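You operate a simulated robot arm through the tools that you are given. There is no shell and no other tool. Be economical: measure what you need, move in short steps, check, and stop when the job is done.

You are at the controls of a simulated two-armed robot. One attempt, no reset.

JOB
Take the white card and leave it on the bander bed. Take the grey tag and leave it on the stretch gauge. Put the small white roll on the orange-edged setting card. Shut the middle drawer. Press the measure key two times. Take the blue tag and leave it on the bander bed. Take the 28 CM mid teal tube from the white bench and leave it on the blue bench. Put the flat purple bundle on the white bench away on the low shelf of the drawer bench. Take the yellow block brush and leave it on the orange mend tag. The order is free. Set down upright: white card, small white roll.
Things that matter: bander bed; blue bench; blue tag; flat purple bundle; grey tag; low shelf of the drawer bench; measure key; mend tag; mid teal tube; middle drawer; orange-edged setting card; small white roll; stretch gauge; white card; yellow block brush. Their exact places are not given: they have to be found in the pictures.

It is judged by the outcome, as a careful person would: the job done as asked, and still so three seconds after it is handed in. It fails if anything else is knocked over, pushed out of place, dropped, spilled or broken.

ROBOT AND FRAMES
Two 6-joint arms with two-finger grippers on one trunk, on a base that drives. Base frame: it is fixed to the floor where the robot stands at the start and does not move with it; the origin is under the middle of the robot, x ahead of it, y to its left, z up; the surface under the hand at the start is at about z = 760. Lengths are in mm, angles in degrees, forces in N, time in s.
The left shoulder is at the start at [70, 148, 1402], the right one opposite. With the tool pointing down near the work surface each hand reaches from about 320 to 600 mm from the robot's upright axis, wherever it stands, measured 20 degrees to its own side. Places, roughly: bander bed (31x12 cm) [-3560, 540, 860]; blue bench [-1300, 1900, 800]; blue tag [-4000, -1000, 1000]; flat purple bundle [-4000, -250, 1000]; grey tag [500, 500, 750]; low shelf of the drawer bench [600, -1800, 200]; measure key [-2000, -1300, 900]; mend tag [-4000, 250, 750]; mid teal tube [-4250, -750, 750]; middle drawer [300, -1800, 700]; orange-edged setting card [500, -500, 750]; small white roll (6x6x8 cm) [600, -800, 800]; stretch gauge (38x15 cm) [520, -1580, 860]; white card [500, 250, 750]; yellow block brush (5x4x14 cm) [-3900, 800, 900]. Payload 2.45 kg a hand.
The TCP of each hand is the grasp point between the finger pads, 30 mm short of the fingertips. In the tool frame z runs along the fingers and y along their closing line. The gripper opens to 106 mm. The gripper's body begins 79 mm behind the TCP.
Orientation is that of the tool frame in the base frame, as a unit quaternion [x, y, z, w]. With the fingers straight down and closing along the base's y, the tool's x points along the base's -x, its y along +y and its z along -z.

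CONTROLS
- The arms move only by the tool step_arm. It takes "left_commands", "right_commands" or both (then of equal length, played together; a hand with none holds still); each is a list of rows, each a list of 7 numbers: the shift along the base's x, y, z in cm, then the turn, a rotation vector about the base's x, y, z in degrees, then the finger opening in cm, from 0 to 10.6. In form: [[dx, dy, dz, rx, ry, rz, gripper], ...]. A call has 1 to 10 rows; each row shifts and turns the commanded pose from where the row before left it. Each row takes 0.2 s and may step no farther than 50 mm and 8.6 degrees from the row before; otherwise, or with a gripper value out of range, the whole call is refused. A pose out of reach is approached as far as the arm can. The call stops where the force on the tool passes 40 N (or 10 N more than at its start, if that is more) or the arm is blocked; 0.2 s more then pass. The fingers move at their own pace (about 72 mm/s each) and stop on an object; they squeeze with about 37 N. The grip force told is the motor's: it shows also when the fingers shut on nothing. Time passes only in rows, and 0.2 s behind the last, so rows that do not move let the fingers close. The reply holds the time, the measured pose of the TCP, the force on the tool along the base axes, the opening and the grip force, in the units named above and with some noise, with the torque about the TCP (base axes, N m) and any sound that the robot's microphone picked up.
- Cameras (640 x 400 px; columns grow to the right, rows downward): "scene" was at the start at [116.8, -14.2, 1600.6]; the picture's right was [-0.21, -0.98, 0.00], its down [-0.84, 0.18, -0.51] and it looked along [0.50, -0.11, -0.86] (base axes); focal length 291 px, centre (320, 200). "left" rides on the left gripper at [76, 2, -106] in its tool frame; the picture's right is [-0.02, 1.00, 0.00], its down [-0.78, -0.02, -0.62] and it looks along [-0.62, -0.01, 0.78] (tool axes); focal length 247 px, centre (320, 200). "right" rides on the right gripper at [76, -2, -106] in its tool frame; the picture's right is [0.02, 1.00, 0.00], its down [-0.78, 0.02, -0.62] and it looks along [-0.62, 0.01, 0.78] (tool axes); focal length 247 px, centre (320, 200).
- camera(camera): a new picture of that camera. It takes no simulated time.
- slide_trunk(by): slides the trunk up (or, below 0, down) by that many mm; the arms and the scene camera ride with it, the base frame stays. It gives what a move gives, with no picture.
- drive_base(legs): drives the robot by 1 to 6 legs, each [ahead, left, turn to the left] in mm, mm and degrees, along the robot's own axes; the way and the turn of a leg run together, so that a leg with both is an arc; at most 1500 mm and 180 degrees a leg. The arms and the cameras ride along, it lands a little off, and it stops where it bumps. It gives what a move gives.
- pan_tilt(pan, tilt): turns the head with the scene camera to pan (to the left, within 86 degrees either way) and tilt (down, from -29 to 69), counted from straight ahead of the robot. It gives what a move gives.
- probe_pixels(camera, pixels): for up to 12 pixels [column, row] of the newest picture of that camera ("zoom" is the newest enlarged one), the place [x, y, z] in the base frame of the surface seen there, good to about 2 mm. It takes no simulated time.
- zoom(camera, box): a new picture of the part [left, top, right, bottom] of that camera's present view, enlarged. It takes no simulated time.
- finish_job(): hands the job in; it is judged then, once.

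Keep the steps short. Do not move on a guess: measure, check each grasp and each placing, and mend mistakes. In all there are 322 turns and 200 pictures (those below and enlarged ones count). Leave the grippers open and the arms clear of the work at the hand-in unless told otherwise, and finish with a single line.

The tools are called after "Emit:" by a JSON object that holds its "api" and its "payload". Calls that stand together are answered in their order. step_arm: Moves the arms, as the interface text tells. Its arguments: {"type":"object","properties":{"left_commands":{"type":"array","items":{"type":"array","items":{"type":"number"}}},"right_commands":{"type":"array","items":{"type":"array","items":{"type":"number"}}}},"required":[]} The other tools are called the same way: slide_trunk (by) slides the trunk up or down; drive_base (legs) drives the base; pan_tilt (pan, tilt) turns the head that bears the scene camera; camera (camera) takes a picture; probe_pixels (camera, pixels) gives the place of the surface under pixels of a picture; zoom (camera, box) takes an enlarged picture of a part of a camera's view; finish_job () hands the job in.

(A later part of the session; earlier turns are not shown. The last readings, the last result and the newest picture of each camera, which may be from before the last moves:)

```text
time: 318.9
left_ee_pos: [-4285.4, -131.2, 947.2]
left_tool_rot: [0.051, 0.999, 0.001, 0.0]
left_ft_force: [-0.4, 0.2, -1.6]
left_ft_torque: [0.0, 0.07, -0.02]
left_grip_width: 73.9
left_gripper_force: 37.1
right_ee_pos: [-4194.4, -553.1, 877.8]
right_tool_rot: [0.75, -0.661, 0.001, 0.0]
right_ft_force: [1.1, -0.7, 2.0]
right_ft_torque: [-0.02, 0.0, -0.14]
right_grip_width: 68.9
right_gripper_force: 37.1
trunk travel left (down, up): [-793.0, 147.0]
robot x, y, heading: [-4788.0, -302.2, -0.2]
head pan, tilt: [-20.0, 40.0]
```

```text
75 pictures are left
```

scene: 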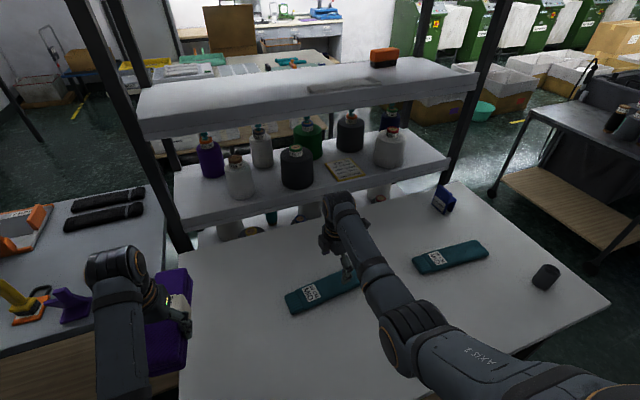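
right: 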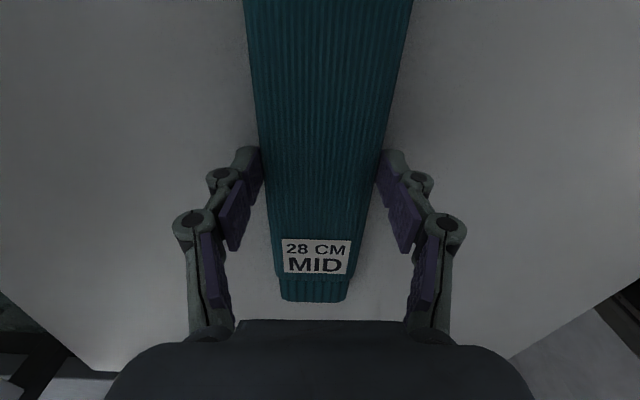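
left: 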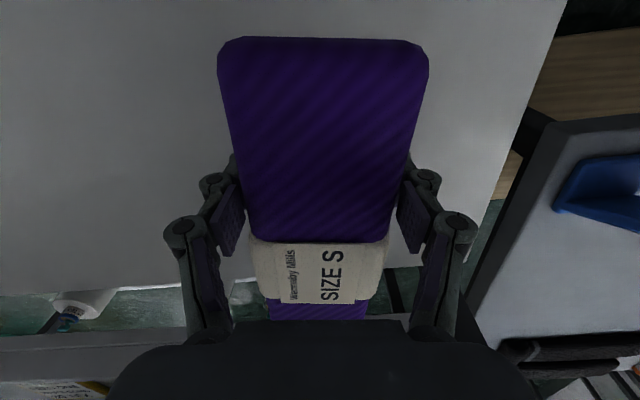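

Gripped. Raise the trunk fully to lift both, and check.

Emit:
{"api": "slide_trunk", "payload": {"by": 130}}

Emit:
{"api": "camera", "payload": {"camera": "scene"}}

```text
time: 320.5
left_ee_pos: [-4283.2, -130.2, 1077.7]
left_tool_rot: [0.05, 0.999, 0.0, 0.0]
left_ft_force: [-0.5, 0.3, -1.2]
left_ft_torque: [-0.03, 0.08, 0.02]
left_grip_width: 74.2
left_gripper_force: 36.6
right_ee_pos: [-4195.0, -552.1, 1005.7]
right_tool_rot: [0.751, -0.66, 0.0, 0.0]
right_ft_force: [-0.4, 0.0, -0.3]
right_ft_torque: [-0.03, -0.01, -0.03]
right_grip_width: 68.7
right_gripper_force: 36.2
trunk travel left (down, up): [-923.0, 17.0]
robot x, y, heading: [-4789.1, -302.0, -0.6]
head pan, tilt: [-20.0, 40.0]
```

```text
74 pictures are left
```

scene: 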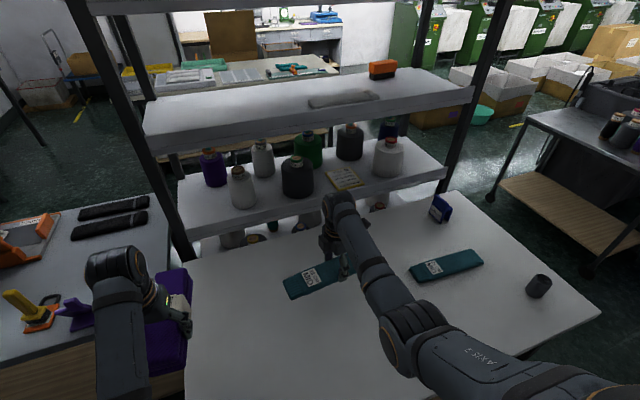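

Both held. Back off and drive the southern corridor to the drawer bench.

Emit:
{"api": "drive_base", "payload": {"legs": [[-120, 0, 0.5], [0, -780, 0], [0, -780, 0]]}}

Emit:
{"api": "drive_base", "payload": {"legs": [[1450, 0, 0], [1450, 0, 0]]}}

Emit:
{"api": "pan_tilt", "payload": {"pan": 0, "tilt": 35}}

Emit:
{"api": "camera", "payload": {"camera": "scene"}}

```text
time: 329.3
left_ee_pos: [-4400.8, -1678.4, 1076.9]
left_tool_rot: [0.044, 0.999, 0.0, 0.0]
left_ft_force: [0.4, 1.3, -1.5]
left_ft_torque: [0.03, 0.07, -0.03]
left_grip_width: 74.4
left_gripper_force: 36.7
right_ee_pos: [-4306.1, -2100.1, 1008.3]
right_tool_rot: [0.756, -0.655, 0.0, 0.001]
right_ft_force: [-0.8, 0.4, 0.5]
right_ft_torque: [0.0, -0.04, -0.01]
right_grip_width: 68.8
right_gripper_force: 37.1
trunk travel left (down, up): [-923.0, 17.0]
robot x, y, heading: [-4904.3, -1859.9, 0.5]
head pan, tilt: [-20.0, 40.0]
```

```text
time: 343.3
left_ee_pos: [-1509.0, -1656.7, 1077.4]
left_tool_rot: [0.042, 0.999, 0.0, 0.0]
left_ft_force: [0.5, 0.5, -2.1]
left_ft_torque: [-0.01, 0.06, -0.04]
left_grip_width: 74.3
left_gripper_force: 37.0
right_ee_pos: [-1413.2, -2075.1, 1008.1]
right_tool_rot: [0.756, -0.654, -0.001, 0.0]
right_ft_force: [-0.9, -0.6, 0.0]
right_ft_torque: [0.0, -0.03, -0.03]
right_grip_width: 68.8
right_gripper_force: 37.1
trunk travel left (down, up): [-923.0, 17.0]
robot x, y, heading: [-2011.8, -1836.9, 0.4]
head pan, tilt: [-20.0, 40.0]
```

```text
time: 344.1
left_ee_pos: [-1511.0, -1654.4, 1076.5]
left_tool_rot: [0.042, 0.999, 0.001, 0.0]
left_ft_force: [0.0, 0.5, -1.9]
left_ft_torque: [-0.01, 0.05, 0.0]
left_grip_width: 74.2
left_gripper_force: 36.8
right_ee_pos: [-1413.6, -2074.4, 1007.3]
right_tool_rot: [0.756, -0.654, 0.0, 0.001]
right_ft_force: [-0.2, 0.2, -2.2]
right_ft_torque: [0.01, -0.01, 0.0]
right_grip_width: 68.7
right_gripper_force: 36.9
trunk travel left (down, up): [-923.0, 17.0]
robot x, y, heading: [-2013.6, -1837.2, 0.3]
head pan, tilt: [0.0, 35.0]
```

```text
73 pictures are left
```

scene: 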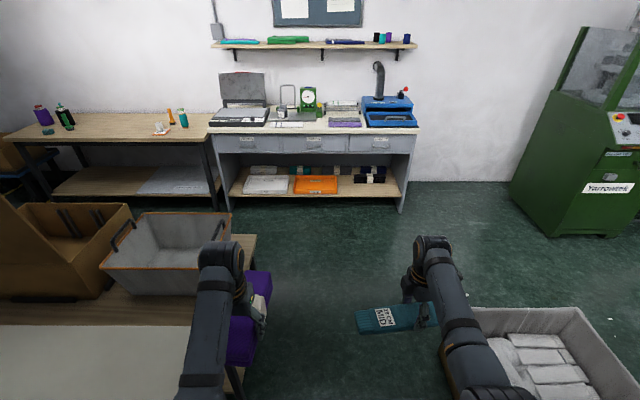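

Emit:
{"api": "zoom", "payload": {"camera": "scene", "box": [210, 125, 420, 215]}}

Emit:
{"api": "probe_pixels", "payload": {"camera": "zoom", "pixels": [[60, 210], [600, 212], [390, 195], [420, 200], [440, 175], [525, 175], [560, 190], [330, 208], [240, 185], [430, 205], [480, 140], [580, 150]]}}

```text
3.05 times, centred on (315, 170) of scene
```

zoom: 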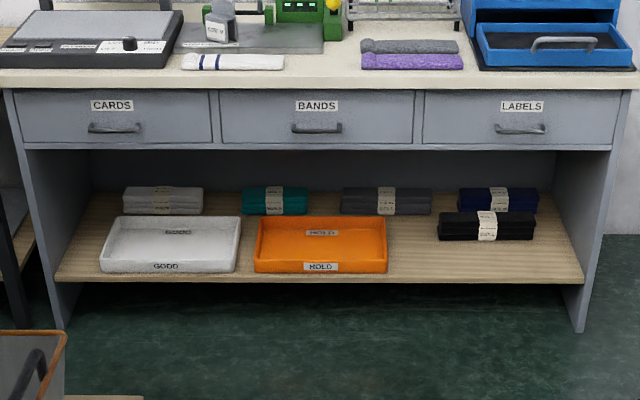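

```text
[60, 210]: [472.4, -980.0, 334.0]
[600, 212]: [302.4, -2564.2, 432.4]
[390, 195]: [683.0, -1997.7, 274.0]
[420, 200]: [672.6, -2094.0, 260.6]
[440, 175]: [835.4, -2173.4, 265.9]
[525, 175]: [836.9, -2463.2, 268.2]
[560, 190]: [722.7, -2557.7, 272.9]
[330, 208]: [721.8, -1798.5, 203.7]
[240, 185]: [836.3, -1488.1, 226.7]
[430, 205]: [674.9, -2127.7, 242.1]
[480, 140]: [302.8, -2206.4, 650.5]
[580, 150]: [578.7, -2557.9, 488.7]
```

Emit:
{"api": "probe_pixels", "payload": {"camera": "zoom", "pixels": [[485, 237], [440, 240], [535, 240], [485, 215], [485, 276], [420, 278], [420, 240], [580, 270], [388, 270], [400, 210], [420, 148], [560, 260]]}}

Emit:
{"api": "drive_base", "payload": {"legs": [[1400, 0, 0]]}}

Emit:
{"api": "pan_tilt", "payload": {"pan": -10, "tilt": 45}}

Emit:
{"api": "camera", "payload": {"camera": "scene"}}

```text
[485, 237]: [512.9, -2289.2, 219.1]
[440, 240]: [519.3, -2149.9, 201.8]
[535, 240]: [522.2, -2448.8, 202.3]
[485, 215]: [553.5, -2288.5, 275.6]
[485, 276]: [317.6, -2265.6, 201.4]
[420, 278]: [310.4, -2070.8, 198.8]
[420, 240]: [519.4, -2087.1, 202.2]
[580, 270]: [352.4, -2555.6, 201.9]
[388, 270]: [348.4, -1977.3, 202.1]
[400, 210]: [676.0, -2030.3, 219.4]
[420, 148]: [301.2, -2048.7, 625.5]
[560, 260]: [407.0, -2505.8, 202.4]
```

```text
time: 351.0
left_ee_pos: [-121.3, -1641.0, 1077.3]
left_tool_rot: [0.04, 0.999, 0.001, -0.001]
left_ft_force: [0.1, -0.2, -2.2]
left_ft_torque: [0.01, 0.09, 0.03]
left_grip_width: 74.3
left_gripper_force: 37.2
right_ee_pos: [-23.2, -2060.8, 1008.1]
right_tool_rot: [0.758, -0.652, 0.0, 0.0]
right_ft_force: [0.4, 0.7, 0.0]
right_ft_torque: [-0.04, 0.01, 0.0]
right_grip_width: 68.6
right_gripper_force: 37.3
trunk travel left (down, up): [-923.0, 17.0]
robot x, y, heading: [-622.3, -1818.5, 0.5]
head pan, tilt: [0.0, 35.0]
```

```text
time: 351.8
left_ee_pos: [-120.8, -1641.7, 1077.2]
left_tool_rot: [0.039, 0.999, 0.001, 0.0]
left_ft_force: [0.1, 0.3, -1.9]
left_ft_torque: [0.0, 0.07, -0.01]
left_grip_width: 74.4
left_gripper_force: 36.4
right_ee_pos: [-21.9, -2060.8, 1007.2]
right_tool_rot: [0.757, -0.654, 0.0, 0.0]
right_ft_force: [-0.3, -0.1, -0.3]
right_ft_torque: [-0.02, -0.02, 0.01]
right_grip_width: 68.7
right_gripper_force: 36.6
trunk travel left (down, up): [-923.0, 17.0]
robot x, y, heading: [-623.2, -1823.0, 0.4]
head pan, tilt: [-10.0, 45.0]
```

```text
71 pictures are left
```

scene: 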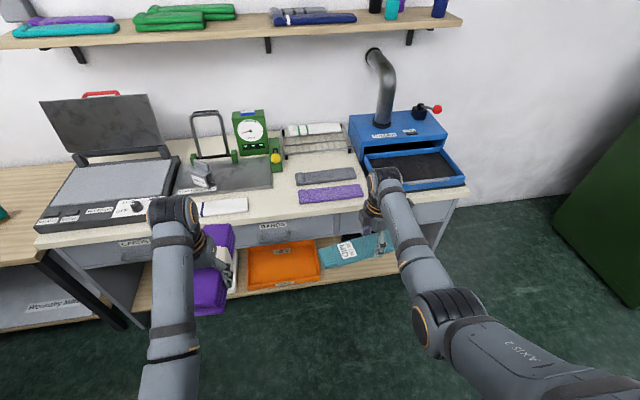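

Shelf z 202, front edge x≈310; free spot at y≈−2065 between orange tray (−1977) and black stack (−2150). First tuck the right hand (tube) in and extend the left hand.

Emit:
{"api": "step_arm", "payload": {"left_commands": [[0, 0, -1, 0, 0, 0, 2], [2, -0.5, 0, 0, 0, 0, 2], [2, -0.5, 0, 0, 0, 0, 2], [2, -0.5, 0, 0, 0, 0, 2], [2, -0.5, 0, 0, 0, 0, 2], [2, -0.5, 0, 0, 0, 0, 2], [2, -0.5, 0, 0, 0, 0, 2], [0, 0, 0, 0, 0, 0, 2]], "right_commands": [[-2, -1, -3, 0, 0, 0, 2], [-4, -1.5, -2, 0, 0, 0, 2], [-4, -1.5, 0, 0, 0, 0, 2], [-4, -1.5, 0, 0, 0, 0, 2], [-4, -1, 0, 0, 0, 0, 2], [-4, -1, 0, 0, 0, 0, 2], [-3, -0.5, 0, 0, 0, 0, 2], [-2, 0, 0, 0, 0, 0, 2]]}}

Emit:
{"api": "drive_base", "payload": {"legs": [[90, -390, -0.4]]}}

Emit:
{"api": "camera", "payload": {"camera": "scene"}}

```text
time: 353.6
left_ee_pos: [-0.6, -1672.2, 1067.2]
left_tool_rot: [0.04, 0.999, 0.002, 0.001]
left_ft_force: [0.6, 0.0, -1.0]
left_ft_torque: [-0.02, 0.04, 0.01]
left_grip_width: 74.1
left_gripper_force: 36.9
right_ee_pos: [-293.9, -2139.9, 957.1]
right_tool_rot: [0.757, -0.653, 0.0, -0.001]
right_ft_force: [-1.1, -0.1, -0.3]
right_ft_torque: [-0.01, -0.02, 0.02]
right_grip_width: 68.6
right_gripper_force: 37.1
trunk travel left (down, up): [-923.0, 17.0]
robot x, y, heading: [-622.2, -1821.2, 0.6]
head pan, tilt: [-10.0, 45.0]
```

```text
time: 356.1
left_ee_pos: [92.9, -2064.3, 1066.5]
left_tool_rot: [0.044, 0.999, 0.0, 0.001]
left_ft_force: [-0.3, 0.2, -1.2]
left_ft_torque: [-0.02, 0.1, 0.0]
left_grip_width: 74.1
left_gripper_force: 36.7
right_ee_pos: [-201.5, -2531.3, 957.5]
right_tool_rot: [0.755, -0.655, 0.001, 0.001]
right_ft_force: [0.0, 1.0, -0.7]
right_ft_torque: [-0.03, 0.02, 0.01]
right_grip_width: 68.7
right_gripper_force: 37.2
trunk travel left (down, up): [-923.0, 17.0]
robot x, y, heading: [-528.0, -2213.6, 0.5]
head pan, tilt: [-10.0, 45.0]
```

```text
70 pictures are left
```

scene: 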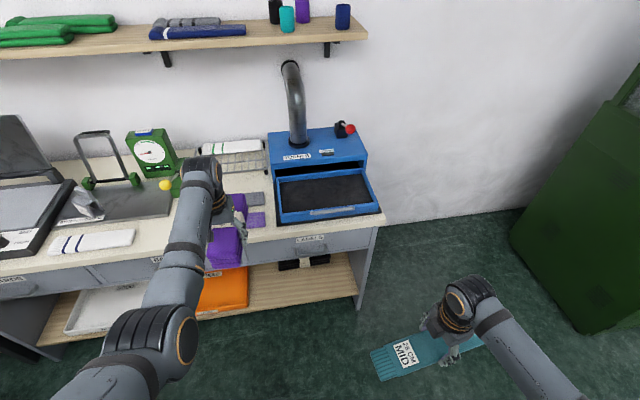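

Clear of the bench edge. Slide the trunk down in two stages.

Emit:
{"api": "slide_trunk", "payload": {"by": -600}}

Emit:
{"api": "pan_tilt", "payload": {"pan": 8, "tilt": 25}}

Emit:
{"api": "camera", "payload": {"camera": "scene"}}

```text
refused: -600 is not a number from -400 to 400
```

```text
time: 356.9
left_ee_pos: [94.0, -2065.5, 1067.6]
left_tool_rot: [0.044, 0.999, 0.0, 0.001]
left_ft_force: [-0.3, 0.3, -1.1]
left_ft_torque: [0.03, 0.08, 0.02]
left_grip_width: 74.2
left_gripper_force: 37.0
right_ee_pos: [-200.9, -2532.3, 957.3]
right_tool_rot: [0.755, -0.655, 0.0, 0.0]
right_ft_force: [0.0, -0.2, -0.1]
right_ft_torque: [-0.02, 0.02, -0.01]
right_grip_width: 68.6
right_gripper_force: 36.7
trunk travel left (down, up): [-923.0, 17.0]
robot x, y, heading: [-531.0, -2211.4, 0.5]
head pan, tilt: [8.0, 25.0]
```

```text
69 pictures are left
```

scene: 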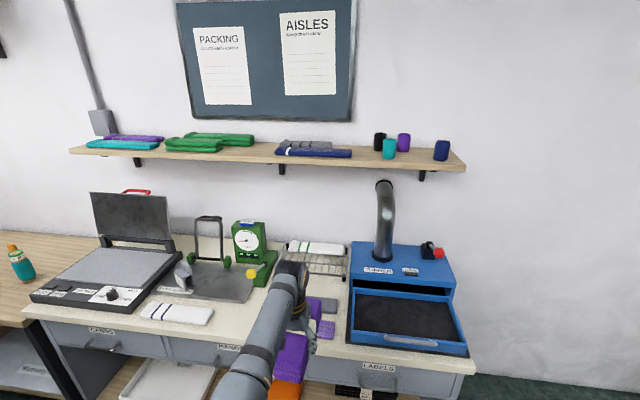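

Emit:
{"api": "slide_trunk", "payload": {"by": -400}}

Emit:
{"api": "slide_trunk", "payload": {"by": -300}}

Emit:
{"api": "camera", "payload": {"camera": "scene"}}

Emit:
{"api": "camera", "payload": {"camera": "left"}}

```text
time: 360.7
left_ee_pos: [93.8, -2064.8, 666.5]
left_tool_rot: [0.043, 0.999, 0.001, 0.0]
left_ft_force: [0.4, -1.0, -0.8]
left_ft_torque: [-0.02, 0.05, 0.0]
left_grip_width: 74.0
left_gripper_force: 37.0
right_ee_pos: [-200.4, -2531.5, 558.4]
right_tool_rot: [0.755, -0.656, 0.0, 0.0]
right_ft_force: [0.8, 1.0, 0.3]
right_ft_torque: [0.01, -0.04, -0.02]
right_grip_width: 68.8
right_gripper_force: 37.1
trunk travel left (down, up): [-523.0, 417.0]
robot x, y, heading: [-526.2, -2211.6, 0.3]
head pan, tilt: [8.0, 25.0]
```

```text
time: 363.7
left_ee_pos: [93.4, -2066.2, 367.8]
left_tool_rot: [0.044, 0.999, 0.001, 0.0]
left_ft_force: [-0.4, 0.8, -1.3]
left_ft_torque: [0.0, 0.06, -0.02]
left_grip_width: 74.2
left_gripper_force: 37.0
right_ee_pos: [-201.7, -2532.4, 256.9]
right_tool_rot: [0.755, -0.655, 0.0, -0.001]
right_ft_force: [0.1, 0.2, -0.3]
right_ft_torque: [0.02, -0.04, -0.02]
right_grip_width: 68.5
right_gripper_force: 36.6
trunk travel left (down, up): [-223.0, 717.0]
robot x, y, heading: [-528.2, -2213.6, 0.2]
head pan, tilt: [8.0, 25.0]
```

```text
68 pictures are left
```

scene: 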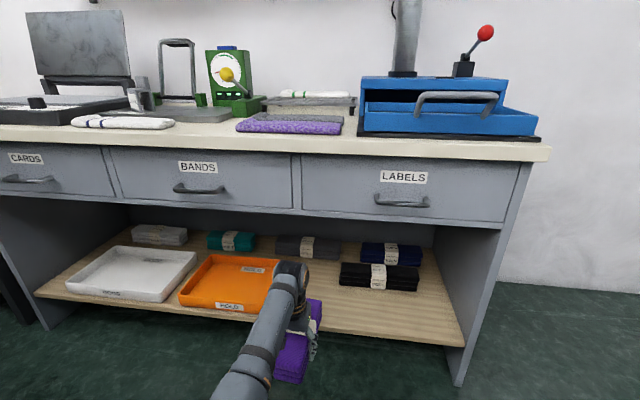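

```text
67 pictures are left
```

left: 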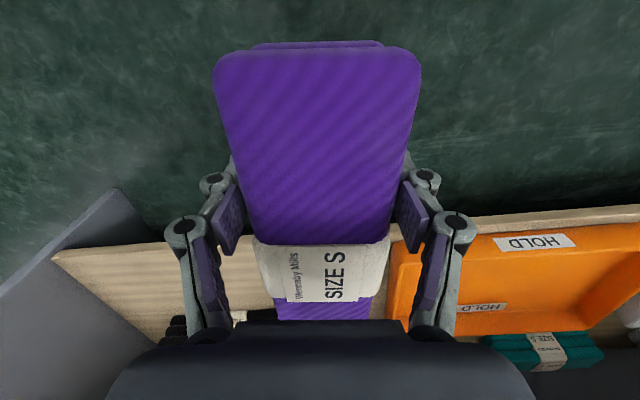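

Emit:
{"api": "probe_pixels", "payload": {"camera": "scene", "pixels": [[276, 265], [255, 310], [342, 285], [342, 270], [330, 320], [310, 255], [430, 335]]}}

Emit:
{"api": "slide_trunk", "payload": {"by": -98}}

Emit:
{"api": "camera", "payload": {"camera": "scene"}}

```text
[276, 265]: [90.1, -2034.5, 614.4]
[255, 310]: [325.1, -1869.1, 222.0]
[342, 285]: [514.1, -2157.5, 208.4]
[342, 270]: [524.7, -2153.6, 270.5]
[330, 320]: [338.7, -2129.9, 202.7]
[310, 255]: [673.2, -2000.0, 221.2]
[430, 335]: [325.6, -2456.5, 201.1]
```

```text
time: 365.0
left_ee_pos: [94.3, -2065.5, 269.7]
left_tool_rot: [0.044, 0.999, 0.0, 0.0]
left_ft_force: [-1.1, 0.5, -1.1]
left_ft_torque: [-0.01, 0.08, 0.0]
left_grip_width: 74.3
left_gripper_force: 37.1
right_ee_pos: [-201.4, -2532.0, 159.2]
right_tool_rot: [0.755, -0.656, 0.0, 0.0]
right_ft_force: [-0.3, 0.1, -0.3]
right_ft_torque: [0.01, 0.0, -0.02]
right_grip_width: 68.7
right_gripper_force: 37.7
trunk travel left (down, up): [-125.0, 815.0]
robot x, y, heading: [-527.4, -2210.5, 0.3]
head pan, tilt: [8.0, 25.0]
```

```text
66 pictures are left
```

scene: 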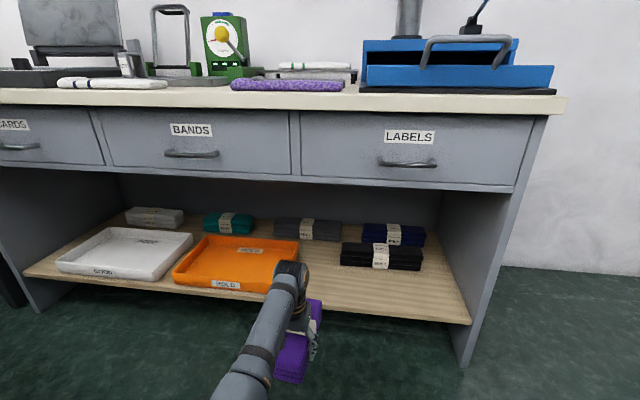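

Wrist top will be ~z 516, below the drawers (≈620). Drive straight ahead 292 mm to carry the bundle over the shelf.

Emit:
{"api": "drive_base", "payload": {"legs": [[150, 0, 0]]}}

Emit:
{"api": "camera", "payload": {"camera": "scene"}}

Emit:
{"api": "camera", "payload": {"camera": "left"}}

```text
time: 366.4
left_ee_pos: [243.0, -2064.8, 269.4]
left_tool_rot: [0.043, 0.999, 0.001, 0.0]
left_ft_force: [0.4, -0.4, -1.8]
left_ft_torque: [-0.01, 0.06, 0.0]
left_grip_width: 74.3
left_gripper_force: 37.2
right_ee_pos: [-52.2, -2532.1, 159.5]
right_tool_rot: [0.755, -0.656, 0.0, 0.0]
right_ft_force: [-0.4, -0.8, 0.0]
right_ft_torque: [0.03, -0.01, 0.0]
right_grip_width: 69.0
right_gripper_force: 37.6
trunk travel left (down, up): [-125.0, 815.0]
robot x, y, heading: [-381.4, -2210.4, 0.1]
head pan, tilt: [8.0, 25.0]
```

```text
65 pictures are left
```

scene: 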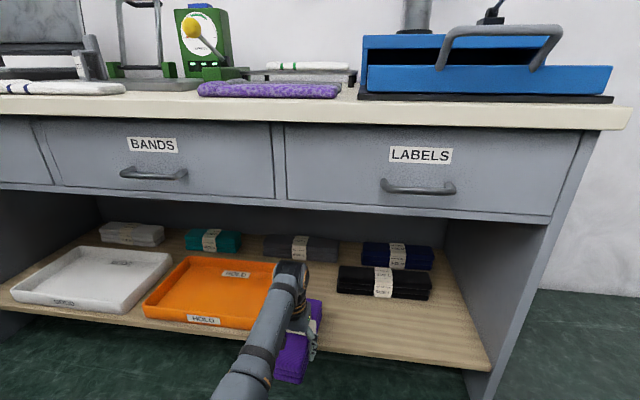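

```text
64 pictures are left
```

left: 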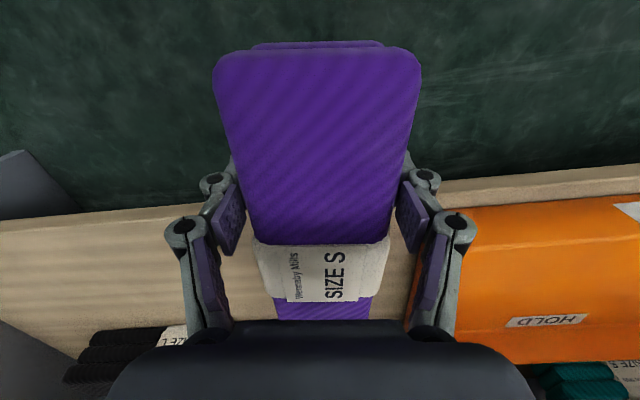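

Emit:
{"api": "probe_pixels", "payload": {"camera": "left", "pixels": [[470, 210], [480, 260], [405, 275], [150, 300], [185, 330], [500, 330]]}}

Emit:
{"api": "drive_base", "payload": {"legs": [[145, -12, 0]]}}

Emit:
{"api": "camera", "payload": {"camera": "scene"}}

```text
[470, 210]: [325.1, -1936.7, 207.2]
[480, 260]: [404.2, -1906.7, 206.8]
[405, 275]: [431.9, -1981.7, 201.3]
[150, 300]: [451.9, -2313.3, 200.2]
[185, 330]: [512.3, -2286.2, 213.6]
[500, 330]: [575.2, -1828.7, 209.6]
```

```text
time: 367.8
left_ee_pos: [388.9, -2076.9, 267.8]
left_tool_rot: [0.044, 0.999, 0.001, 0.0]
left_ft_force: [-0.8, -0.2, -0.8]
left_ft_torque: [0.03, 0.05, 0.02]
left_grip_width: 74.4
left_gripper_force: 37.1
right_ee_pos: [94.9, -2543.6, 159.4]
right_tool_rot: [0.755, -0.656, 0.0, 0.0]
right_ft_force: [-0.6, 0.5, 1.2]
right_ft_torque: [0.0, -0.01, -0.02]
right_grip_width: 69.0
right_gripper_force: 37.5
trunk travel left (down, up): [-125.0, 815.0]
robot x, y, heading: [-229.4, -2221.8, 0.3]
head pan, tilt: [8.0, 25.0]
```

```text
63 pictures are left
```

scene: 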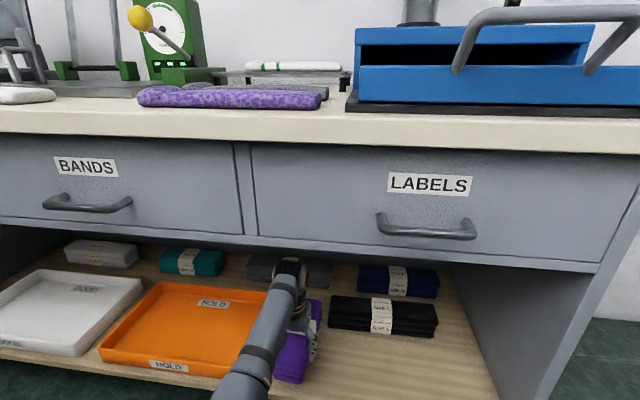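

Inserted. Lower by trunk until contact.

Emit:
{"api": "slide_trunk", "payload": {"by": -16}}

Emit:
{"api": "slide_trunk", "payload": {"by": -4}}

```text
time: 368.4
left_ee_pos: [390.9, -2076.4, 253.3]
left_tool_rot: [0.043, 0.999, 0.001, 0.0]
left_ft_force: [1.4, 0.4, -0.3]
left_ft_torque: [-0.1, -0.19, 0.02]
left_grip_width: 74.4
left_gripper_force: 36.6
right_ee_pos: [94.3, -2543.6, 143.3]
right_tool_rot: [0.755, -0.655, 0.0, 0.0]
right_ft_force: [-0.7, 0.2, -0.4]
right_ft_torque: [0.01, 0.0, 0.01]
right_grip_width: 68.7
right_gripper_force: 37.1
trunk travel left (down, up): [-109.0, 831.0]
robot x, y, heading: [-232.6, -2224.9, 0.1]
head pan, tilt: [8.0, 25.0]
```

```text
time: 368.9
left_ee_pos: [391.1, -2076.2, 250.6]
left_tool_rot: [0.044, 0.999, 0.002, 0.001]
left_ft_force: [-0.9, -0.4, 5.0]
left_ft_torque: [-0.19, -0.99, -0.01]
left_grip_width: 74.6
left_gripper_force: 36.4
right_ee_pos: [94.7, -2543.6, 140.1]
right_tool_rot: [0.755, -0.656, 0.0, -0.001]
right_ft_force: [-0.6, 0.9, 1.1]
right_ft_torque: [-0.01, -0.02, -0.03]
right_grip_width: 68.6
right_gripper_force: 37.0
trunk travel left (down, up): [-105.0, 835.0]
robot x, y, heading: [-232.2, -2223.2, 0.4]
head pan, tilt: [8.0, 25.0]
```

Contact begins. Release, then back straight out.

Emit:
{"api": "step_arm", "payload": {"left_commands": [[0, 0, -0.1, 0, 0, 0, 2], [0, 0, 0, 0, 0, 0, 9], [0, 0, 0, 0, 0, 0, 10.6], [0, 0, 0, 0, 0, 0, 10.6]]}}

Emit:
{"api": "camera", "payload": {"camera": "left"}}

```text
time: 369.9
left_ee_pos: [389.6, -2076.7, 248.4]
left_tool_rot: [0.044, 0.999, 0.0, -0.001]
left_ft_force: [0.0, -0.3, -1.0]
left_ft_torque: [0.02, -0.01, 0.01]
left_grip_width: 106.1
left_gripper_force: 0.1
right_ee_pos: [93.2, -2543.7, 139.0]
right_tool_rot: [0.756, -0.655, 0.0, -0.001]
right_ft_force: [0.8, 0.5, 0.0]
right_ft_torque: [0.03, 0.05, 0.01]
right_grip_width: 68.5
right_gripper_force: 36.6
trunk travel left (down, up): [-105.0, 835.0]
robot x, y, heading: [-232.9, -2224.0, 0.3]
head pan, tilt: [8.0, 25.0]
```

```text
62 pictures are left
```

left: 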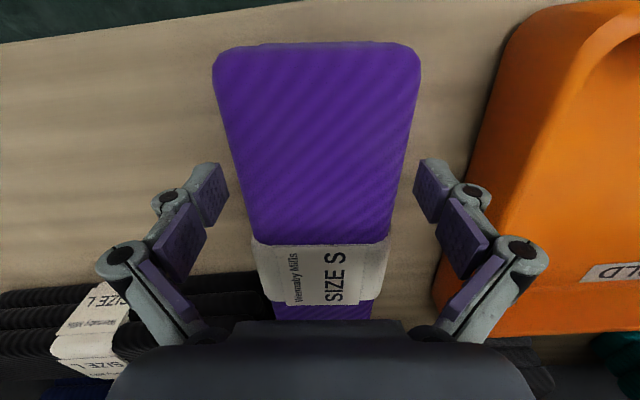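

Emit:
{"api": "drive_base", "payload": {"legs": [[-90, 7, 0], [-250, 0, 0]]}}

Emit:
{"api": "camera", "payload": {"camera": "scene"}}

```text
time: 372.5
left_ee_pos: [49.1, -2069.8, 248.4]
left_tool_rot: [0.042, 0.999, 0.001, 0.0]
left_ft_force: [-0.5, -0.3, -0.1]
left_ft_torque: [0.01, 0.02, 0.01]
left_grip_width: 106.3
left_gripper_force: 0.1
right_ee_pos: [-245.3, -2536.3, 139.3]
right_tool_rot: [0.755, -0.656, 0.0, -0.001]
right_ft_force: [0.0, -0.6, -1.0]
right_ft_torque: [0.01, 0.0, 0.0]
right_grip_width: 68.5
right_gripper_force: 37.5
trunk travel left (down, up): [-105.0, 835.0]
robot x, y, heading: [-572.5, -2217.3, 0.9]
head pan, tilt: [8.0, 25.0]
```

```text
61 pictures are left
```

scene: 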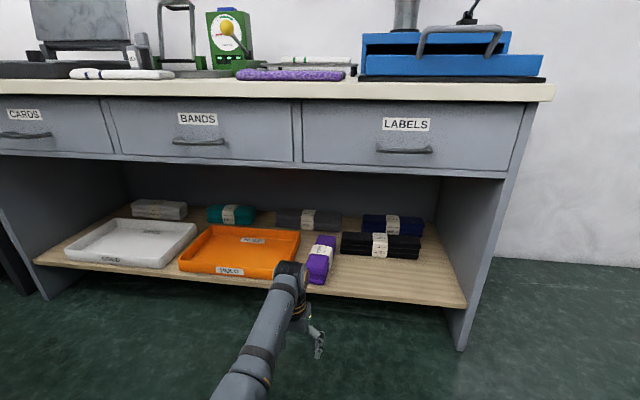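

The bundle lies on the low shelf. Raise the trunk, tuck the left arm in, and turn toward +y.

Emit:
{"api": "slide_trunk", "payload": {"by": 400}}

Emit:
{"api": "slide_trunk", "payload": {"by": 395}}

Emit:
{"api": "step_arm", "payload": {"left_commands": [[-3, 1, -3, 0, 0, 0, 6], [-4, 1, -2, 0, 0, 0, 6], [-4, 1, 0, 0, 0, 0, 6], [-4, 1, 0, 0, 0, 0, 6]]}}

Emit:
{"api": "drive_base", "payload": {"legs": [[0, 0, 89], [0, -270, 0], [1450, 0, 0], [1300, 0, 0]]}}

Emit:
{"api": "pan_tilt", "payload": {"pan": 25, "tilt": 30}}

Emit:
{"api": "camera", "payload": {"camera": "scene"}}

```text
time: 376.3
left_ee_pos: [48.5, -2070.2, 647.8]
left_tool_rot: [0.043, 0.999, 0.001, 0.0]
left_ft_force: [-0.7, -0.1, 0.9]
left_ft_torque: [0.01, 0.04, 0.01]
left_grip_width: 106.1
left_gripper_force: 0.1
right_ee_pos: [-245.2, -2538.0, 538.1]
right_tool_rot: [0.756, -0.654, 0.0, 0.0]
right_ft_force: [0.5, 0.2, -0.4]
right_ft_torque: [0.01, 0.01, -0.01]
right_grip_width: 69.0
right_gripper_force: 37.4
trunk travel left (down, up): [-505.0, 435.0]
robot x, y, heading: [-575.0, -2215.4, 0.7]
head pan, tilt: [8.0, 25.0]
```

```text
time: 380.1
left_ee_pos: [49.0, -2071.4, 1042.4]
left_tool_rot: [0.043, 0.999, 0.001, 0.0]
left_ft_force: [-0.2, 1.4, 0.3]
left_ft_torque: [-0.01, 0.0, -0.01]
left_grip_width: 105.8
left_gripper_force: 0.1
right_ee_pos: [-245.0, -2537.1, 934.3]
right_tool_rot: [0.756, -0.655, -0.001, 0.0]
right_ft_force: [0.2, -0.2, -0.3]
right_ft_torque: [-0.01, 0.01, 0.01]
right_grip_width: 68.9
right_gripper_force: 37.0
trunk travel left (down, up): [-900.0, 40.0]
robot x, y, heading: [-572.9, -2217.1, 0.5]
head pan, tilt: [8.0, 25.0]
```

```text
time: 381.1
left_ee_pos: [-104.1, -2029.1, 991.6]
left_tool_rot: [0.043, 0.999, 0.001, 0.001]
left_ft_force: [0.6, 0.5, 0.3]
left_ft_torque: [-0.02, -0.01, 0.0]
left_grip_width: 59.7
left_gripper_force: 0.0
right_ee_pos: [-246.9, -2537.4, 934.4]
right_tool_rot: [0.756, -0.655, 0.0, 0.0]
right_ft_force: [-0.3, 0.0, -0.6]
right_ft_torque: [-0.02, -0.02, 0.02]
right_grip_width: 68.6
right_gripper_force: 37.3
trunk travel left (down, up): [-900.0, 40.0]
robot x, y, heading: [-570.0, -2219.9, 0.3]
head pan, tilt: [8.0, 25.0]
```

```text
time: 399.5
left_ee_pos: [-410.6, 971.3, 992.4]
left_tool_rot: [-0.663, 0.749, 0.0, 0.0]
left_ft_force: [-0.5, -0.3, 0.3]
left_ft_torque: [-0.04, -0.01, 0.01]
left_grip_width: 60.3
left_gripper_force: 0.0
right_ee_pos: [90.8, 809.4, 933.6]
right_tool_rot: [0.999, 0.053, -0.001, -0.001]
right_ft_force: [0.0, -0.7, 0.0]
right_ft_torque: [-0.01, -0.02, 0.0]
right_grip_width: 68.6
right_gripper_force: 36.5
trunk travel left (down, up): [-900.0, 40.0]
robot x, y, heading: [-240.0, 494.8, 88.3]
head pan, tilt: [8.0, 25.0]
```

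```text
time: 400.3
left_ee_pos: [-410.9, 973.0, 991.6]
left_tool_rot: [-0.663, 0.749, 0.0, -0.001]
left_ft_force: [0.1, 0.1, 0.2]
left_ft_torque: [0.02, 0.0, -0.01]
left_grip_width: 60.0
left_gripper_force: 0.2
right_ee_pos: [91.8, 810.8, 934.4]
right_tool_rot: [0.999, 0.053, 0.0, 0.0]
right_ft_force: [-0.1, -0.2, 0.0]
right_ft_torque: [0.01, 0.01, 0.0]
right_grip_width: 68.6
right_gripper_force: 36.2
trunk travel left (down, up): [-900.0, 40.0]
robot x, y, heading: [-243.7, 492.5, 88.4]
head pan, tilt: [25.0, 30.0]
```

```text
60 pictures are left
```

scene: 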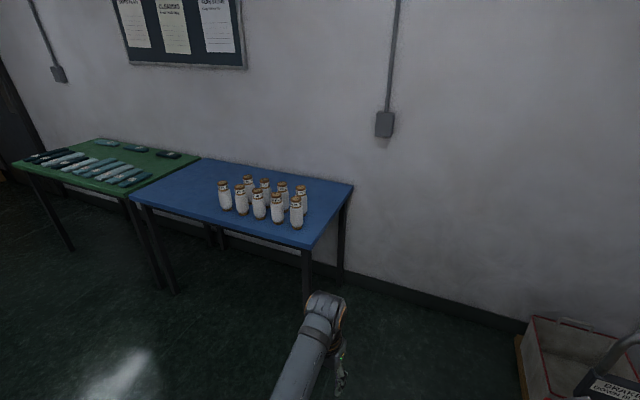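

Emit:
{"api": "probe_pixels", "payload": {"camera": "scene", "pixels": [[132, 200], [306, 245], [352, 186], [202, 162], [180, 195], [225, 205], [160, 205], [300, 390], [80, 330], [170, 290]]}}

Emit:
{"api": "pan_tilt", "payload": {"pan": 75, "tilt": 30}}

Emit:
{"api": "camera", "payload": {"camera": "scene"}}

Emit:
{"api": "probe_pixels", "payload": {"camera": "scene", "pixels": [[320, 200], [450, 250], [200, 300], [300, 300], [520, 250], [400, 350]]}}

```text
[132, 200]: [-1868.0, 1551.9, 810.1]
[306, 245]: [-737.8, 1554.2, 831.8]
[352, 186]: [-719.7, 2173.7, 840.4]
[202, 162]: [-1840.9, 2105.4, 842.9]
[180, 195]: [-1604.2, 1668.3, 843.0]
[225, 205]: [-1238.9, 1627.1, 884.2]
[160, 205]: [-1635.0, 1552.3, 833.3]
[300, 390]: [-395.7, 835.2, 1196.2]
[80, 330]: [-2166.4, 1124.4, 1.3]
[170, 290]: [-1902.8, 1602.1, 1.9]
```

```text
time: 401.5
left_ee_pos: [-411.6, 972.5, 991.9]
left_tool_rot: [-0.663, 0.749, 0.001, -0.001]
left_ft_force: [-0.4, 0.2, -0.2]
left_ft_torque: [0.0, 0.02, -0.02]
left_grip_width: 60.2
left_gripper_force: 0.1
right_ee_pos: [91.4, 810.8, 934.4]
right_tool_rot: [0.999, 0.053, 0.0, 0.0]
right_ft_force: [-0.1, -0.1, -0.3]
right_ft_torque: [-0.03, -0.01, 0.0]
right_grip_width: 68.6
right_gripper_force: 37.3
trunk travel left (down, up): [-900.0, 40.0]
robot x, y, heading: [-237.8, 493.7, 88.3]
head pan, tilt: [75.0, 30.0]
```

```text
59 pictures are left
```

scene: 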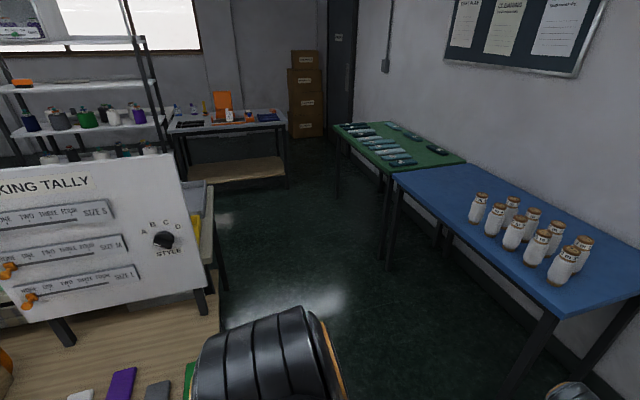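

```text
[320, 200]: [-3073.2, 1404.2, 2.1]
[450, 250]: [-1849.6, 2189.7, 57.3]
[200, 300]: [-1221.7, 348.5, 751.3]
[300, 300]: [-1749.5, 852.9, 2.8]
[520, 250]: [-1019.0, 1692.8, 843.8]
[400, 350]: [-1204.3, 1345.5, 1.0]
```

The aisle y≈950 leads along the blue bench; its left half is empty. Drive there.

Emit:
{"api": "drive_base", "payload": {"legs": [[400, 0, 1.7], [0, 1490, 0], [340, 0, 0]]}}

Emit:
{"api": "pan_tilt", "payload": {"pan": -20, "tilt": 45}}

Emit:
{"api": "camera", "payload": {"camera": "scene"}}

```text
time: 412.9
left_ee_pos: [-1936.8, 1688.1, 991.4]
left_tool_rot: [-0.681, 0.732, 0.002, 0.0]
left_ft_force: [-1.1, -0.1, -0.2]
left_ft_torque: [0.04, 0.0, -0.02]
left_grip_width: 59.7
left_gripper_force: 0.0
right_ee_pos: [-1426.7, 1550.8, 934.2]
right_tool_rot: [0.997, 0.078, -0.001, -0.001]
right_ft_force: [0.0, 0.1, 0.5]
right_ft_torque: [0.01, -0.04, 0.01]
right_grip_width: 68.7
right_gripper_force: 37.0
trunk travel left (down, up): [-900.0, 40.0]
robot x, y, heading: [-1741.6, 1218.7, 90.8]
head pan, tilt: [75.0, 30.0]
```

```text
time: 414.6
left_ee_pos: [-1936.1, 1689.2, 990.7]
left_tool_rot: [-0.681, 0.733, 0.001, 0.0]
left_ft_force: [0.4, -0.2, 0.3]
left_ft_torque: [0.0, 0.0, 0.03]
left_grip_width: 60.1
left_gripper_force: 0.1
right_ee_pos: [-1425.7, 1552.7, 935.4]
right_tool_rot: [0.997, 0.078, 0.0, 0.0]
right_ft_force: [0.3, 0.1, 0.2]
right_ft_torque: [0.02, -0.02, -0.03]
right_grip_width: 68.6
right_gripper_force: 37.1
trunk travel left (down, up): [-900.0, 40.0]
robot x, y, heading: [-1743.4, 1220.4, 90.9]
head pan, tilt: [-20.0, 45.0]
```

```text
58 pictures are left
```

scene: 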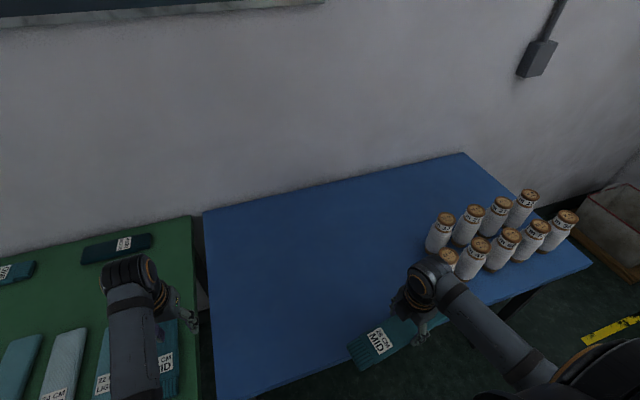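

Shift 120 mm left to keep the tube clear of the bottles, then reach forward over the bench.

Emit:
{"api": "drive_base", "payload": {"legs": [[0, 120, -0.9]]}}

Emit:
{"api": "step_arm", "payload": {"right_commands": [[0, 4, 0, 0, 0, 0, 2], [0, 4, 0, 0, 0, 0, 2], [0, 4, 0, 0, 0, 0, 2], [0, 4, 0, 0, 0, 0, 2], [0, 0, -2, 0, 0, 0, 2]]}}

Emit:
{"api": "camera", "payload": {"camera": "scene"}}

```text
time: 415.8
left_ee_pos: [-2046.1, 1690.7, 992.0]
left_tool_rot: [-0.676, 0.737, 0.002, -0.001]
left_ft_force: [-0.5, 0.3, -0.3]
left_ft_torque: [-0.01, 0.03, -0.01]
left_grip_width: 60.2
left_gripper_force: 0.0
right_ee_pos: [-1539.0, 1545.7, 933.0]
right_tool_rot: [0.998, 0.07, -0.001, 0.0]
right_ft_force: [0.9, -0.2, 0.4]
right_ft_torque: [0.0, -0.01, 0.03]
right_grip_width: 68.6
right_gripper_force: 36.9
trunk travel left (down, up): [-900.0, 40.0]
robot x, y, heading: [-1862.8, 1219.6, 90.4]
head pan, tilt: [-20.0, 45.0]
```

```text
time: 417.0
left_ee_pos: [-2047.7, 1690.1, 992.0]
left_tool_rot: [-0.675, 0.737, 0.001, -0.001]
left_ft_force: [-0.5, 0.1, 0.8]
left_ft_torque: [0.02, 0.04, 0.01]
left_grip_width: 60.2
left_gripper_force: 0.1
right_ee_pos: [-1539.6, 1706.3, 913.8]
right_tool_rot: [0.998, 0.069, 0.0, -0.001]
right_ft_force: [-0.2, -0.2, -0.2]
right_ft_torque: [0.01, 0.01, 0.01]
right_grip_width: 68.7
right_gripper_force: 37.0
trunk travel left (down, up): [-900.0, 40.0]
robot x, y, heading: [-1857.6, 1222.1, 90.1]
head pan, tilt: [-20.0, 45.0]
```

```text
57 pictures are left
```

scene: 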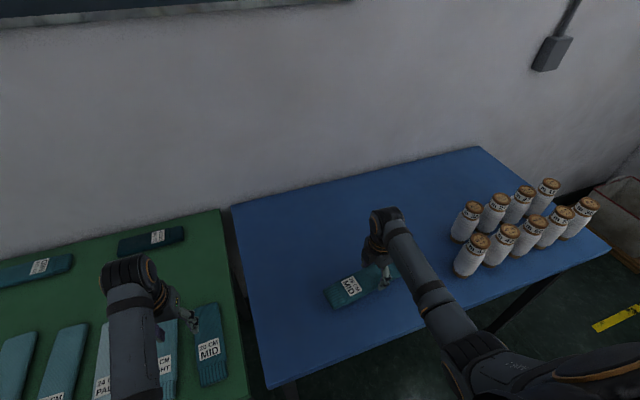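

Emit:
{"api": "step_arm", "payload": {"right_commands": [[0, 0, -2, 0, 0, 0, 2], [0, 0, -1.2, 0, 0, 0, 2], [0, 0, -0.3, 0, 0, 0, 2], [0, 0, -0.2, 0, 0, 0, 2], [0, 0, 0, 0, 0, 0, 2]]}}

```text
time: 418.2
left_ee_pos: [-2048.2, 1689.4, 991.8]
left_tool_rot: [-0.675, 0.737, 0.0, 0.0]
left_ft_force: [-0.5, -0.1, 0.0]
left_ft_torque: [0.02, 0.02, 0.01]
left_grip_width: 60.2
left_gripper_force: 0.1
right_ee_pos: [-1541.2, 1704.0, 878.5]
right_tool_rot: [0.998, 0.07, 0.0, -0.001]
right_ft_force: [0.5, -0.3, 7.9]
right_ft_torque: [-0.29, 0.36, 0.14]
right_grip_width: 68.6
right_gripper_force: 36.7
trunk travel left (down, up): [-900.0, 40.0]
robot x, y, heading: [-1861.6, 1219.9, 90.3]
head pan, tilt: [-20.0, 45.0]
```

Contact (8 N). Release and rise.

Emit:
{"api": "step_arm", "payload": {"right_commands": [[0, 0, 0, 0, 0, 0, 5], [0, 0, 0, 0, 0, 0, 9], [0, 0, 0, 0, 0, 0, 9.5], [0, 0, 3, 0, 0, 0, 9.5], [0, 0, 3, 0, 0, 0, 9.5], [0, -4, 2, 0, 0, 0, 9.5], [0, -4, 0, 0, 0, 0, 9], [0, -4, 0, 0, 0, 0, 8]]}}

Emit:
{"api": "camera", "payload": {"camera": "scene"}}

```text
time: 420.0
left_ee_pos: [-2046.9, 1689.8, 992.0]
left_tool_rot: [-0.675, 0.738, 0.001, -0.001]
left_ft_force: [1.1, 0.3, -0.4]
left_ft_torque: [0.03, 0.04, 0.03]
left_grip_width: 59.8
left_gripper_force: 0.0
right_ee_pos: [-1540.5, 1583.6, 958.5]
right_tool_rot: [0.998, 0.07, 0.0, -0.001]
right_ft_force: [0.2, -0.5, -0.4]
right_ft_torque: [0.01, 0.0, 0.02]
right_grip_width: 80.1
right_gripper_force: 0.1
trunk travel left (down, up): [-900.0, 40.0]
robot x, y, heading: [-1861.2, 1225.8, 89.9]
head pan, tilt: [-20.0, 45.0]
```

```text
56 pictures are left
```

scene: 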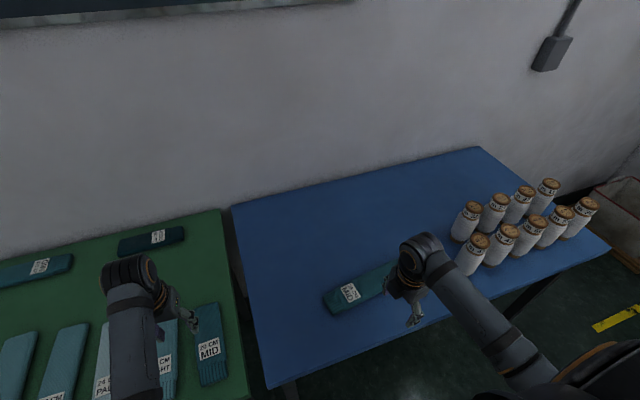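

The 28 CM tube lies on the blue bench. Pull the left hand in and drive round to the south end of the white bench.

Emit:
{"api": "step_arm", "payload": {"left_commands": [[0, -3, -1, 0, 0, 0, 6], [0, -3, -1, 0, 0, 0, 6], [0, -3, 0, 0, 0, 0, 6], [0, -2, 0, 0, 0, 0, 6]]}}

Emit:
{"api": "drive_base", "payload": {"legs": [[-270, 0, 0], [0, 900, 0], [-1420, 0, 0], [-1420, 0, 0]]}}

Emit:
{"api": "pan_tilt", "payload": {"pan": 50, "tilt": 35}}

Emit:
{"api": "camera", "payload": {"camera": "scene"}}

```text
time: 421.0
left_ee_pos: [-2047.9, 1579.6, 973.2]
left_tool_rot: [-0.675, 0.738, 0.001, 0.0]
left_ft_force: [-0.5, -0.3, 0.1]
left_ft_torque: [-0.02, -0.03, -0.01]
left_grip_width: 60.1
left_gripper_force: 0.0
right_ee_pos: [-1541.3, 1584.3, 957.9]
right_tool_rot: [0.998, 0.07, 0.0, -0.001]
right_ft_force: [-0.7, -0.9, -1.1]
right_ft_torque: [0.0, 0.03, 0.01]
right_grip_width: 79.7
right_gripper_force: 0.1
trunk travel left (down, up): [-900.0, 40.0]
robot x, y, heading: [-1862.3, 1218.3, 90.2]
head pan, tilt: [-20.0, 45.0]
```

```text
time: 440.6
left_ee_pos: [-2951.6, -1526.9, 970.9]
left_tool_rot: [-0.666, 0.746, 0.001, -0.001]
left_ft_force: [0.1, -0.3, -0.5]
left_ft_torque: [-0.01, 0.02, 0.01]
left_grip_width: 60.1
left_gripper_force: 0.0
right_ee_pos: [-2444.7, -1533.0, 958.1]
right_tool_rot: [0.998, 0.058, 0.0, 0.0]
right_ft_force: [-0.2, 0.2, -0.7]
right_ft_torque: [0.02, 0.0, 0.01]
right_grip_width: 80.0
right_gripper_force: 0.0
trunk travel left (down, up): [-900.0, 40.0]
robot x, y, heading: [-2771.9, -1892.9, 88.9]
head pan, tilt: [-20.0, 45.0]
```

```text
time: 442.0
left_ee_pos: [-2951.8, -1526.8, 970.3]
left_tool_rot: [-0.667, 0.745, 0.0, 0.0]
left_ft_force: [0.4, 0.4, 0.9]
left_ft_torque: [-0.01, 0.01, 0.0]
left_grip_width: 60.0
left_gripper_force: 0.0
right_ee_pos: [-2444.5, -1533.2, 956.3]
right_tool_rot: [0.998, 0.058, 0.001, 0.0]
right_ft_force: [-1.3, 0.8, -1.2]
right_ft_torque: [0.01, 0.01, -0.01]
right_grip_width: 80.2
right_gripper_force: 0.3
trunk travel left (down, up): [-900.0, 40.0]
robot x, y, heading: [-2774.3, -1889.6, 88.8]
head pan, tilt: [50.0, 35.0]
```

```text
55 pictures are left
```

scene: 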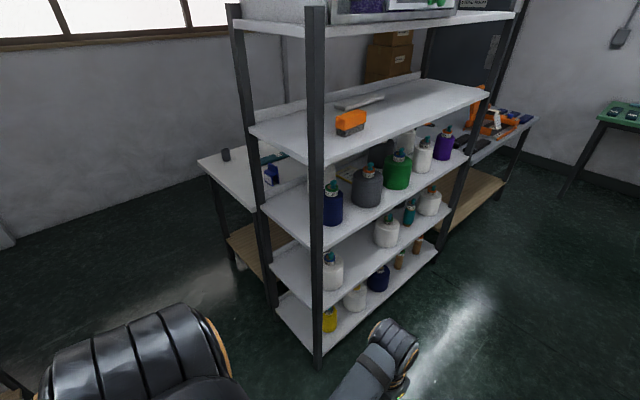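

Emit:
{"api": "drive_base", "payload": {"legs": [[0, 1480, 1.2], [290, 0, 0]]}}

Emit:
{"api": "pan_tilt", "payload": {"pan": -20, "tilt": 50}}

Emit:
{"api": "camera", "payload": {"camera": "scene"}}

Emit:
{"api": "camera", "payload": {"camera": "right"}}

```text
time: 451.0
left_ee_pos: [-4450.7, -1222.5, 971.2]
left_tool_rot: [-0.672, 0.741, 0.001, 0.0]
left_ft_force: [-0.2, -0.5, 0.3]
left_ft_torque: [0.04, 0.01, -0.01]
left_grip_width: 59.5
left_gripper_force: 0.0
right_ee_pos: [-3944.0, -1222.8, 958.3]
right_tool_rot: [0.998, 0.065, -0.001, -0.001]
right_ft_force: [0.3, -0.5, 0.0]
right_ft_torque: [0.03, 0.0, -0.03]
right_grip_width: 79.8
right_gripper_force: 0.0
trunk travel left (down, up): [-900.0, 40.0]
robot x, y, heading: [-4269.6, -1584.1, 89.5]
head pan, tilt: [50.0, 35.0]
```

```text
time: 452.4
left_ee_pos: [-4450.1, -1221.0, 971.4]
left_tool_rot: [-0.671, 0.741, 0.0, 0.0]
left_ft_force: [-0.3, 0.2, -0.4]
left_ft_torque: [0.01, -0.01, -0.02]
left_grip_width: 60.0
left_gripper_force: 0.1
right_ee_pos: [-3943.8, -1221.3, 958.1]
right_tool_rot: [0.998, 0.065, -0.001, 0.0]
right_ft_force: [1.3, -0.1, 0.4]
right_ft_torque: [0.01, 0.02, 0.01]
right_grip_width: 80.3
right_gripper_force: 0.0
trunk travel left (down, up): [-900.0, 40.0]
robot x, y, heading: [-4267.1, -1584.0, 89.8]
head pan, tilt: [-20.0, 50.0]
```

```text
54 pictures are left
```

scene: 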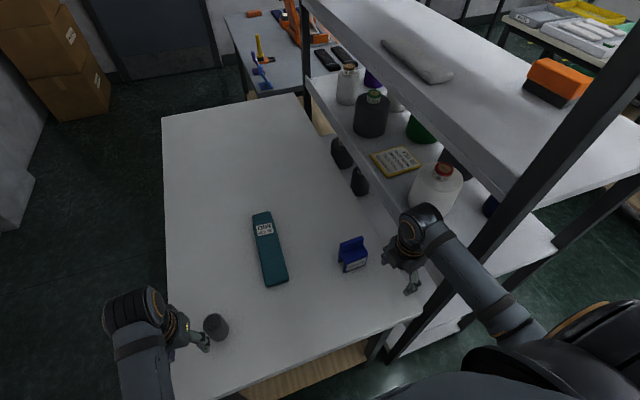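

```text
53 pictures are left
```

right: 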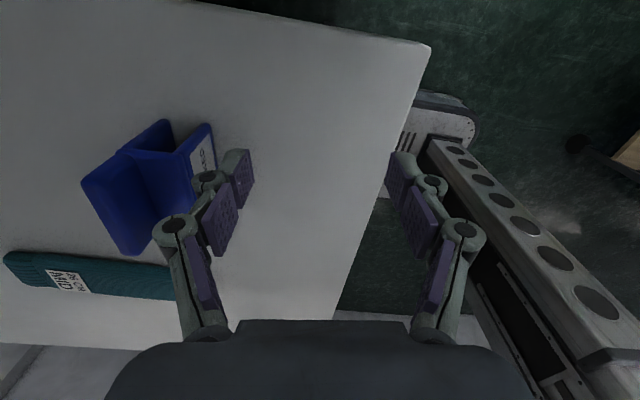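

Emit:
{"api": "zoom", "payload": {"camera": "scene", "box": [310, 210, 400, 290]}}

Emit:
{"api": "probe_pixels", "payload": {"camera": "zoom", "pixels": [[230, 165], [370, 135], [300, 150], [230, 230], [390, 215], [240, 290], [380, 300], [300, 260], [300, 200]]}}

```text
5.00 times, centred on (355, 250) of scene
```

zoom: 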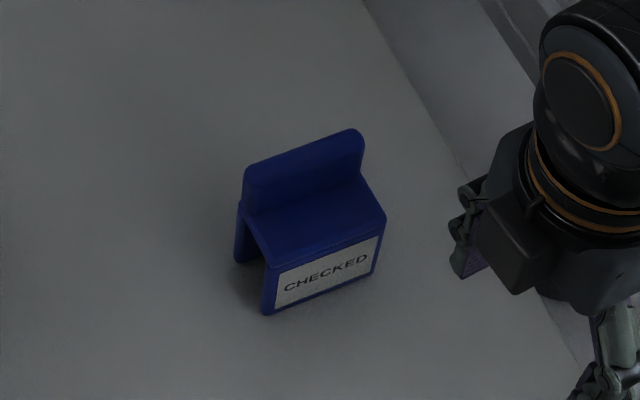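

```text
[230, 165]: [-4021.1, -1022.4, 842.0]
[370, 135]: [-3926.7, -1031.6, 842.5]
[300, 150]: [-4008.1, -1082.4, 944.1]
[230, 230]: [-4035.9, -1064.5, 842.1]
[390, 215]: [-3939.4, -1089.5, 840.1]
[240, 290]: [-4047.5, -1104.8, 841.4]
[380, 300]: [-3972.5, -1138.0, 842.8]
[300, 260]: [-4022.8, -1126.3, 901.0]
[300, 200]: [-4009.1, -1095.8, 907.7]
```

Emit:
{"api": "probe_pixels", "payload": {"camera": "zoom", "pixels": [[255, 172], [350, 138], [255, 190], [355, 155], [255, 240], [380, 210], [275, 270]]}}

```text
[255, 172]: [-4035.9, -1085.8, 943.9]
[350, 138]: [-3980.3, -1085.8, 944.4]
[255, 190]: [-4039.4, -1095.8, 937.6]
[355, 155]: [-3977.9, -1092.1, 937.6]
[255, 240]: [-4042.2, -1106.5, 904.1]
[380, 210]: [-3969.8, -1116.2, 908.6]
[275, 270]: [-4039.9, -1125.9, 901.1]
```

Rib along x from −4040 to −3975 at y≈−1087, z 908–944. Raise the right hand, square the yaw and go above it.

Emit:
{"api": "step_arm", "payload": {"right_commands": [[0, 0, 3, 0, 0, -3.5, 6], [-1, 1, 2, 0, 0, -3, 6], [-2, 3, 0, 0, 0, 0, 6], [-2, 3, 0, 0, 0, 0, 6], [-1.4, 3.2, 0, 0, 0, 0, 6], [0, 3.2, 0, 0, 0, 0, 6]]}}

Emit:
{"api": "camera", "payload": {"camera": "right"}}

```text
time: 453.8
left_ee_pos: [-4450.6, -1219.5, 971.3]
left_tool_rot: [-0.671, 0.741, 0.001, -0.001]
left_ft_force: [-0.5, -0.1, -0.7]
left_ft_torque: [-0.04, -0.02, 0.04]
left_grip_width: 59.9
left_gripper_force: 0.0
right_ee_pos: [-4006.5, -1084.9, 1006.5]
right_tool_rot: [1.0, 0.009, 0.001, 0.0]
right_ft_force: [0.5, 0.5, -0.9]
right_ft_torque: [-0.02, -0.03, -0.03]
right_grip_width: 60.0
right_gripper_force: 0.0
trunk travel left (down, up): [-900.0, 40.0]
robot x, y, heading: [-4271.2, -1584.9, 89.6]
head pan, tilt: [-20.0, 50.0]
```

```text
51 pictures are left
```

right: 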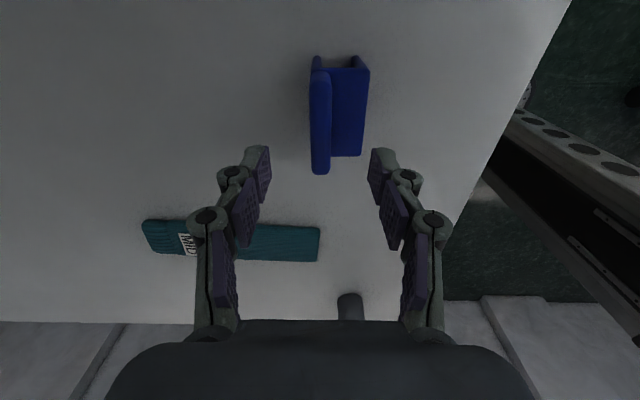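

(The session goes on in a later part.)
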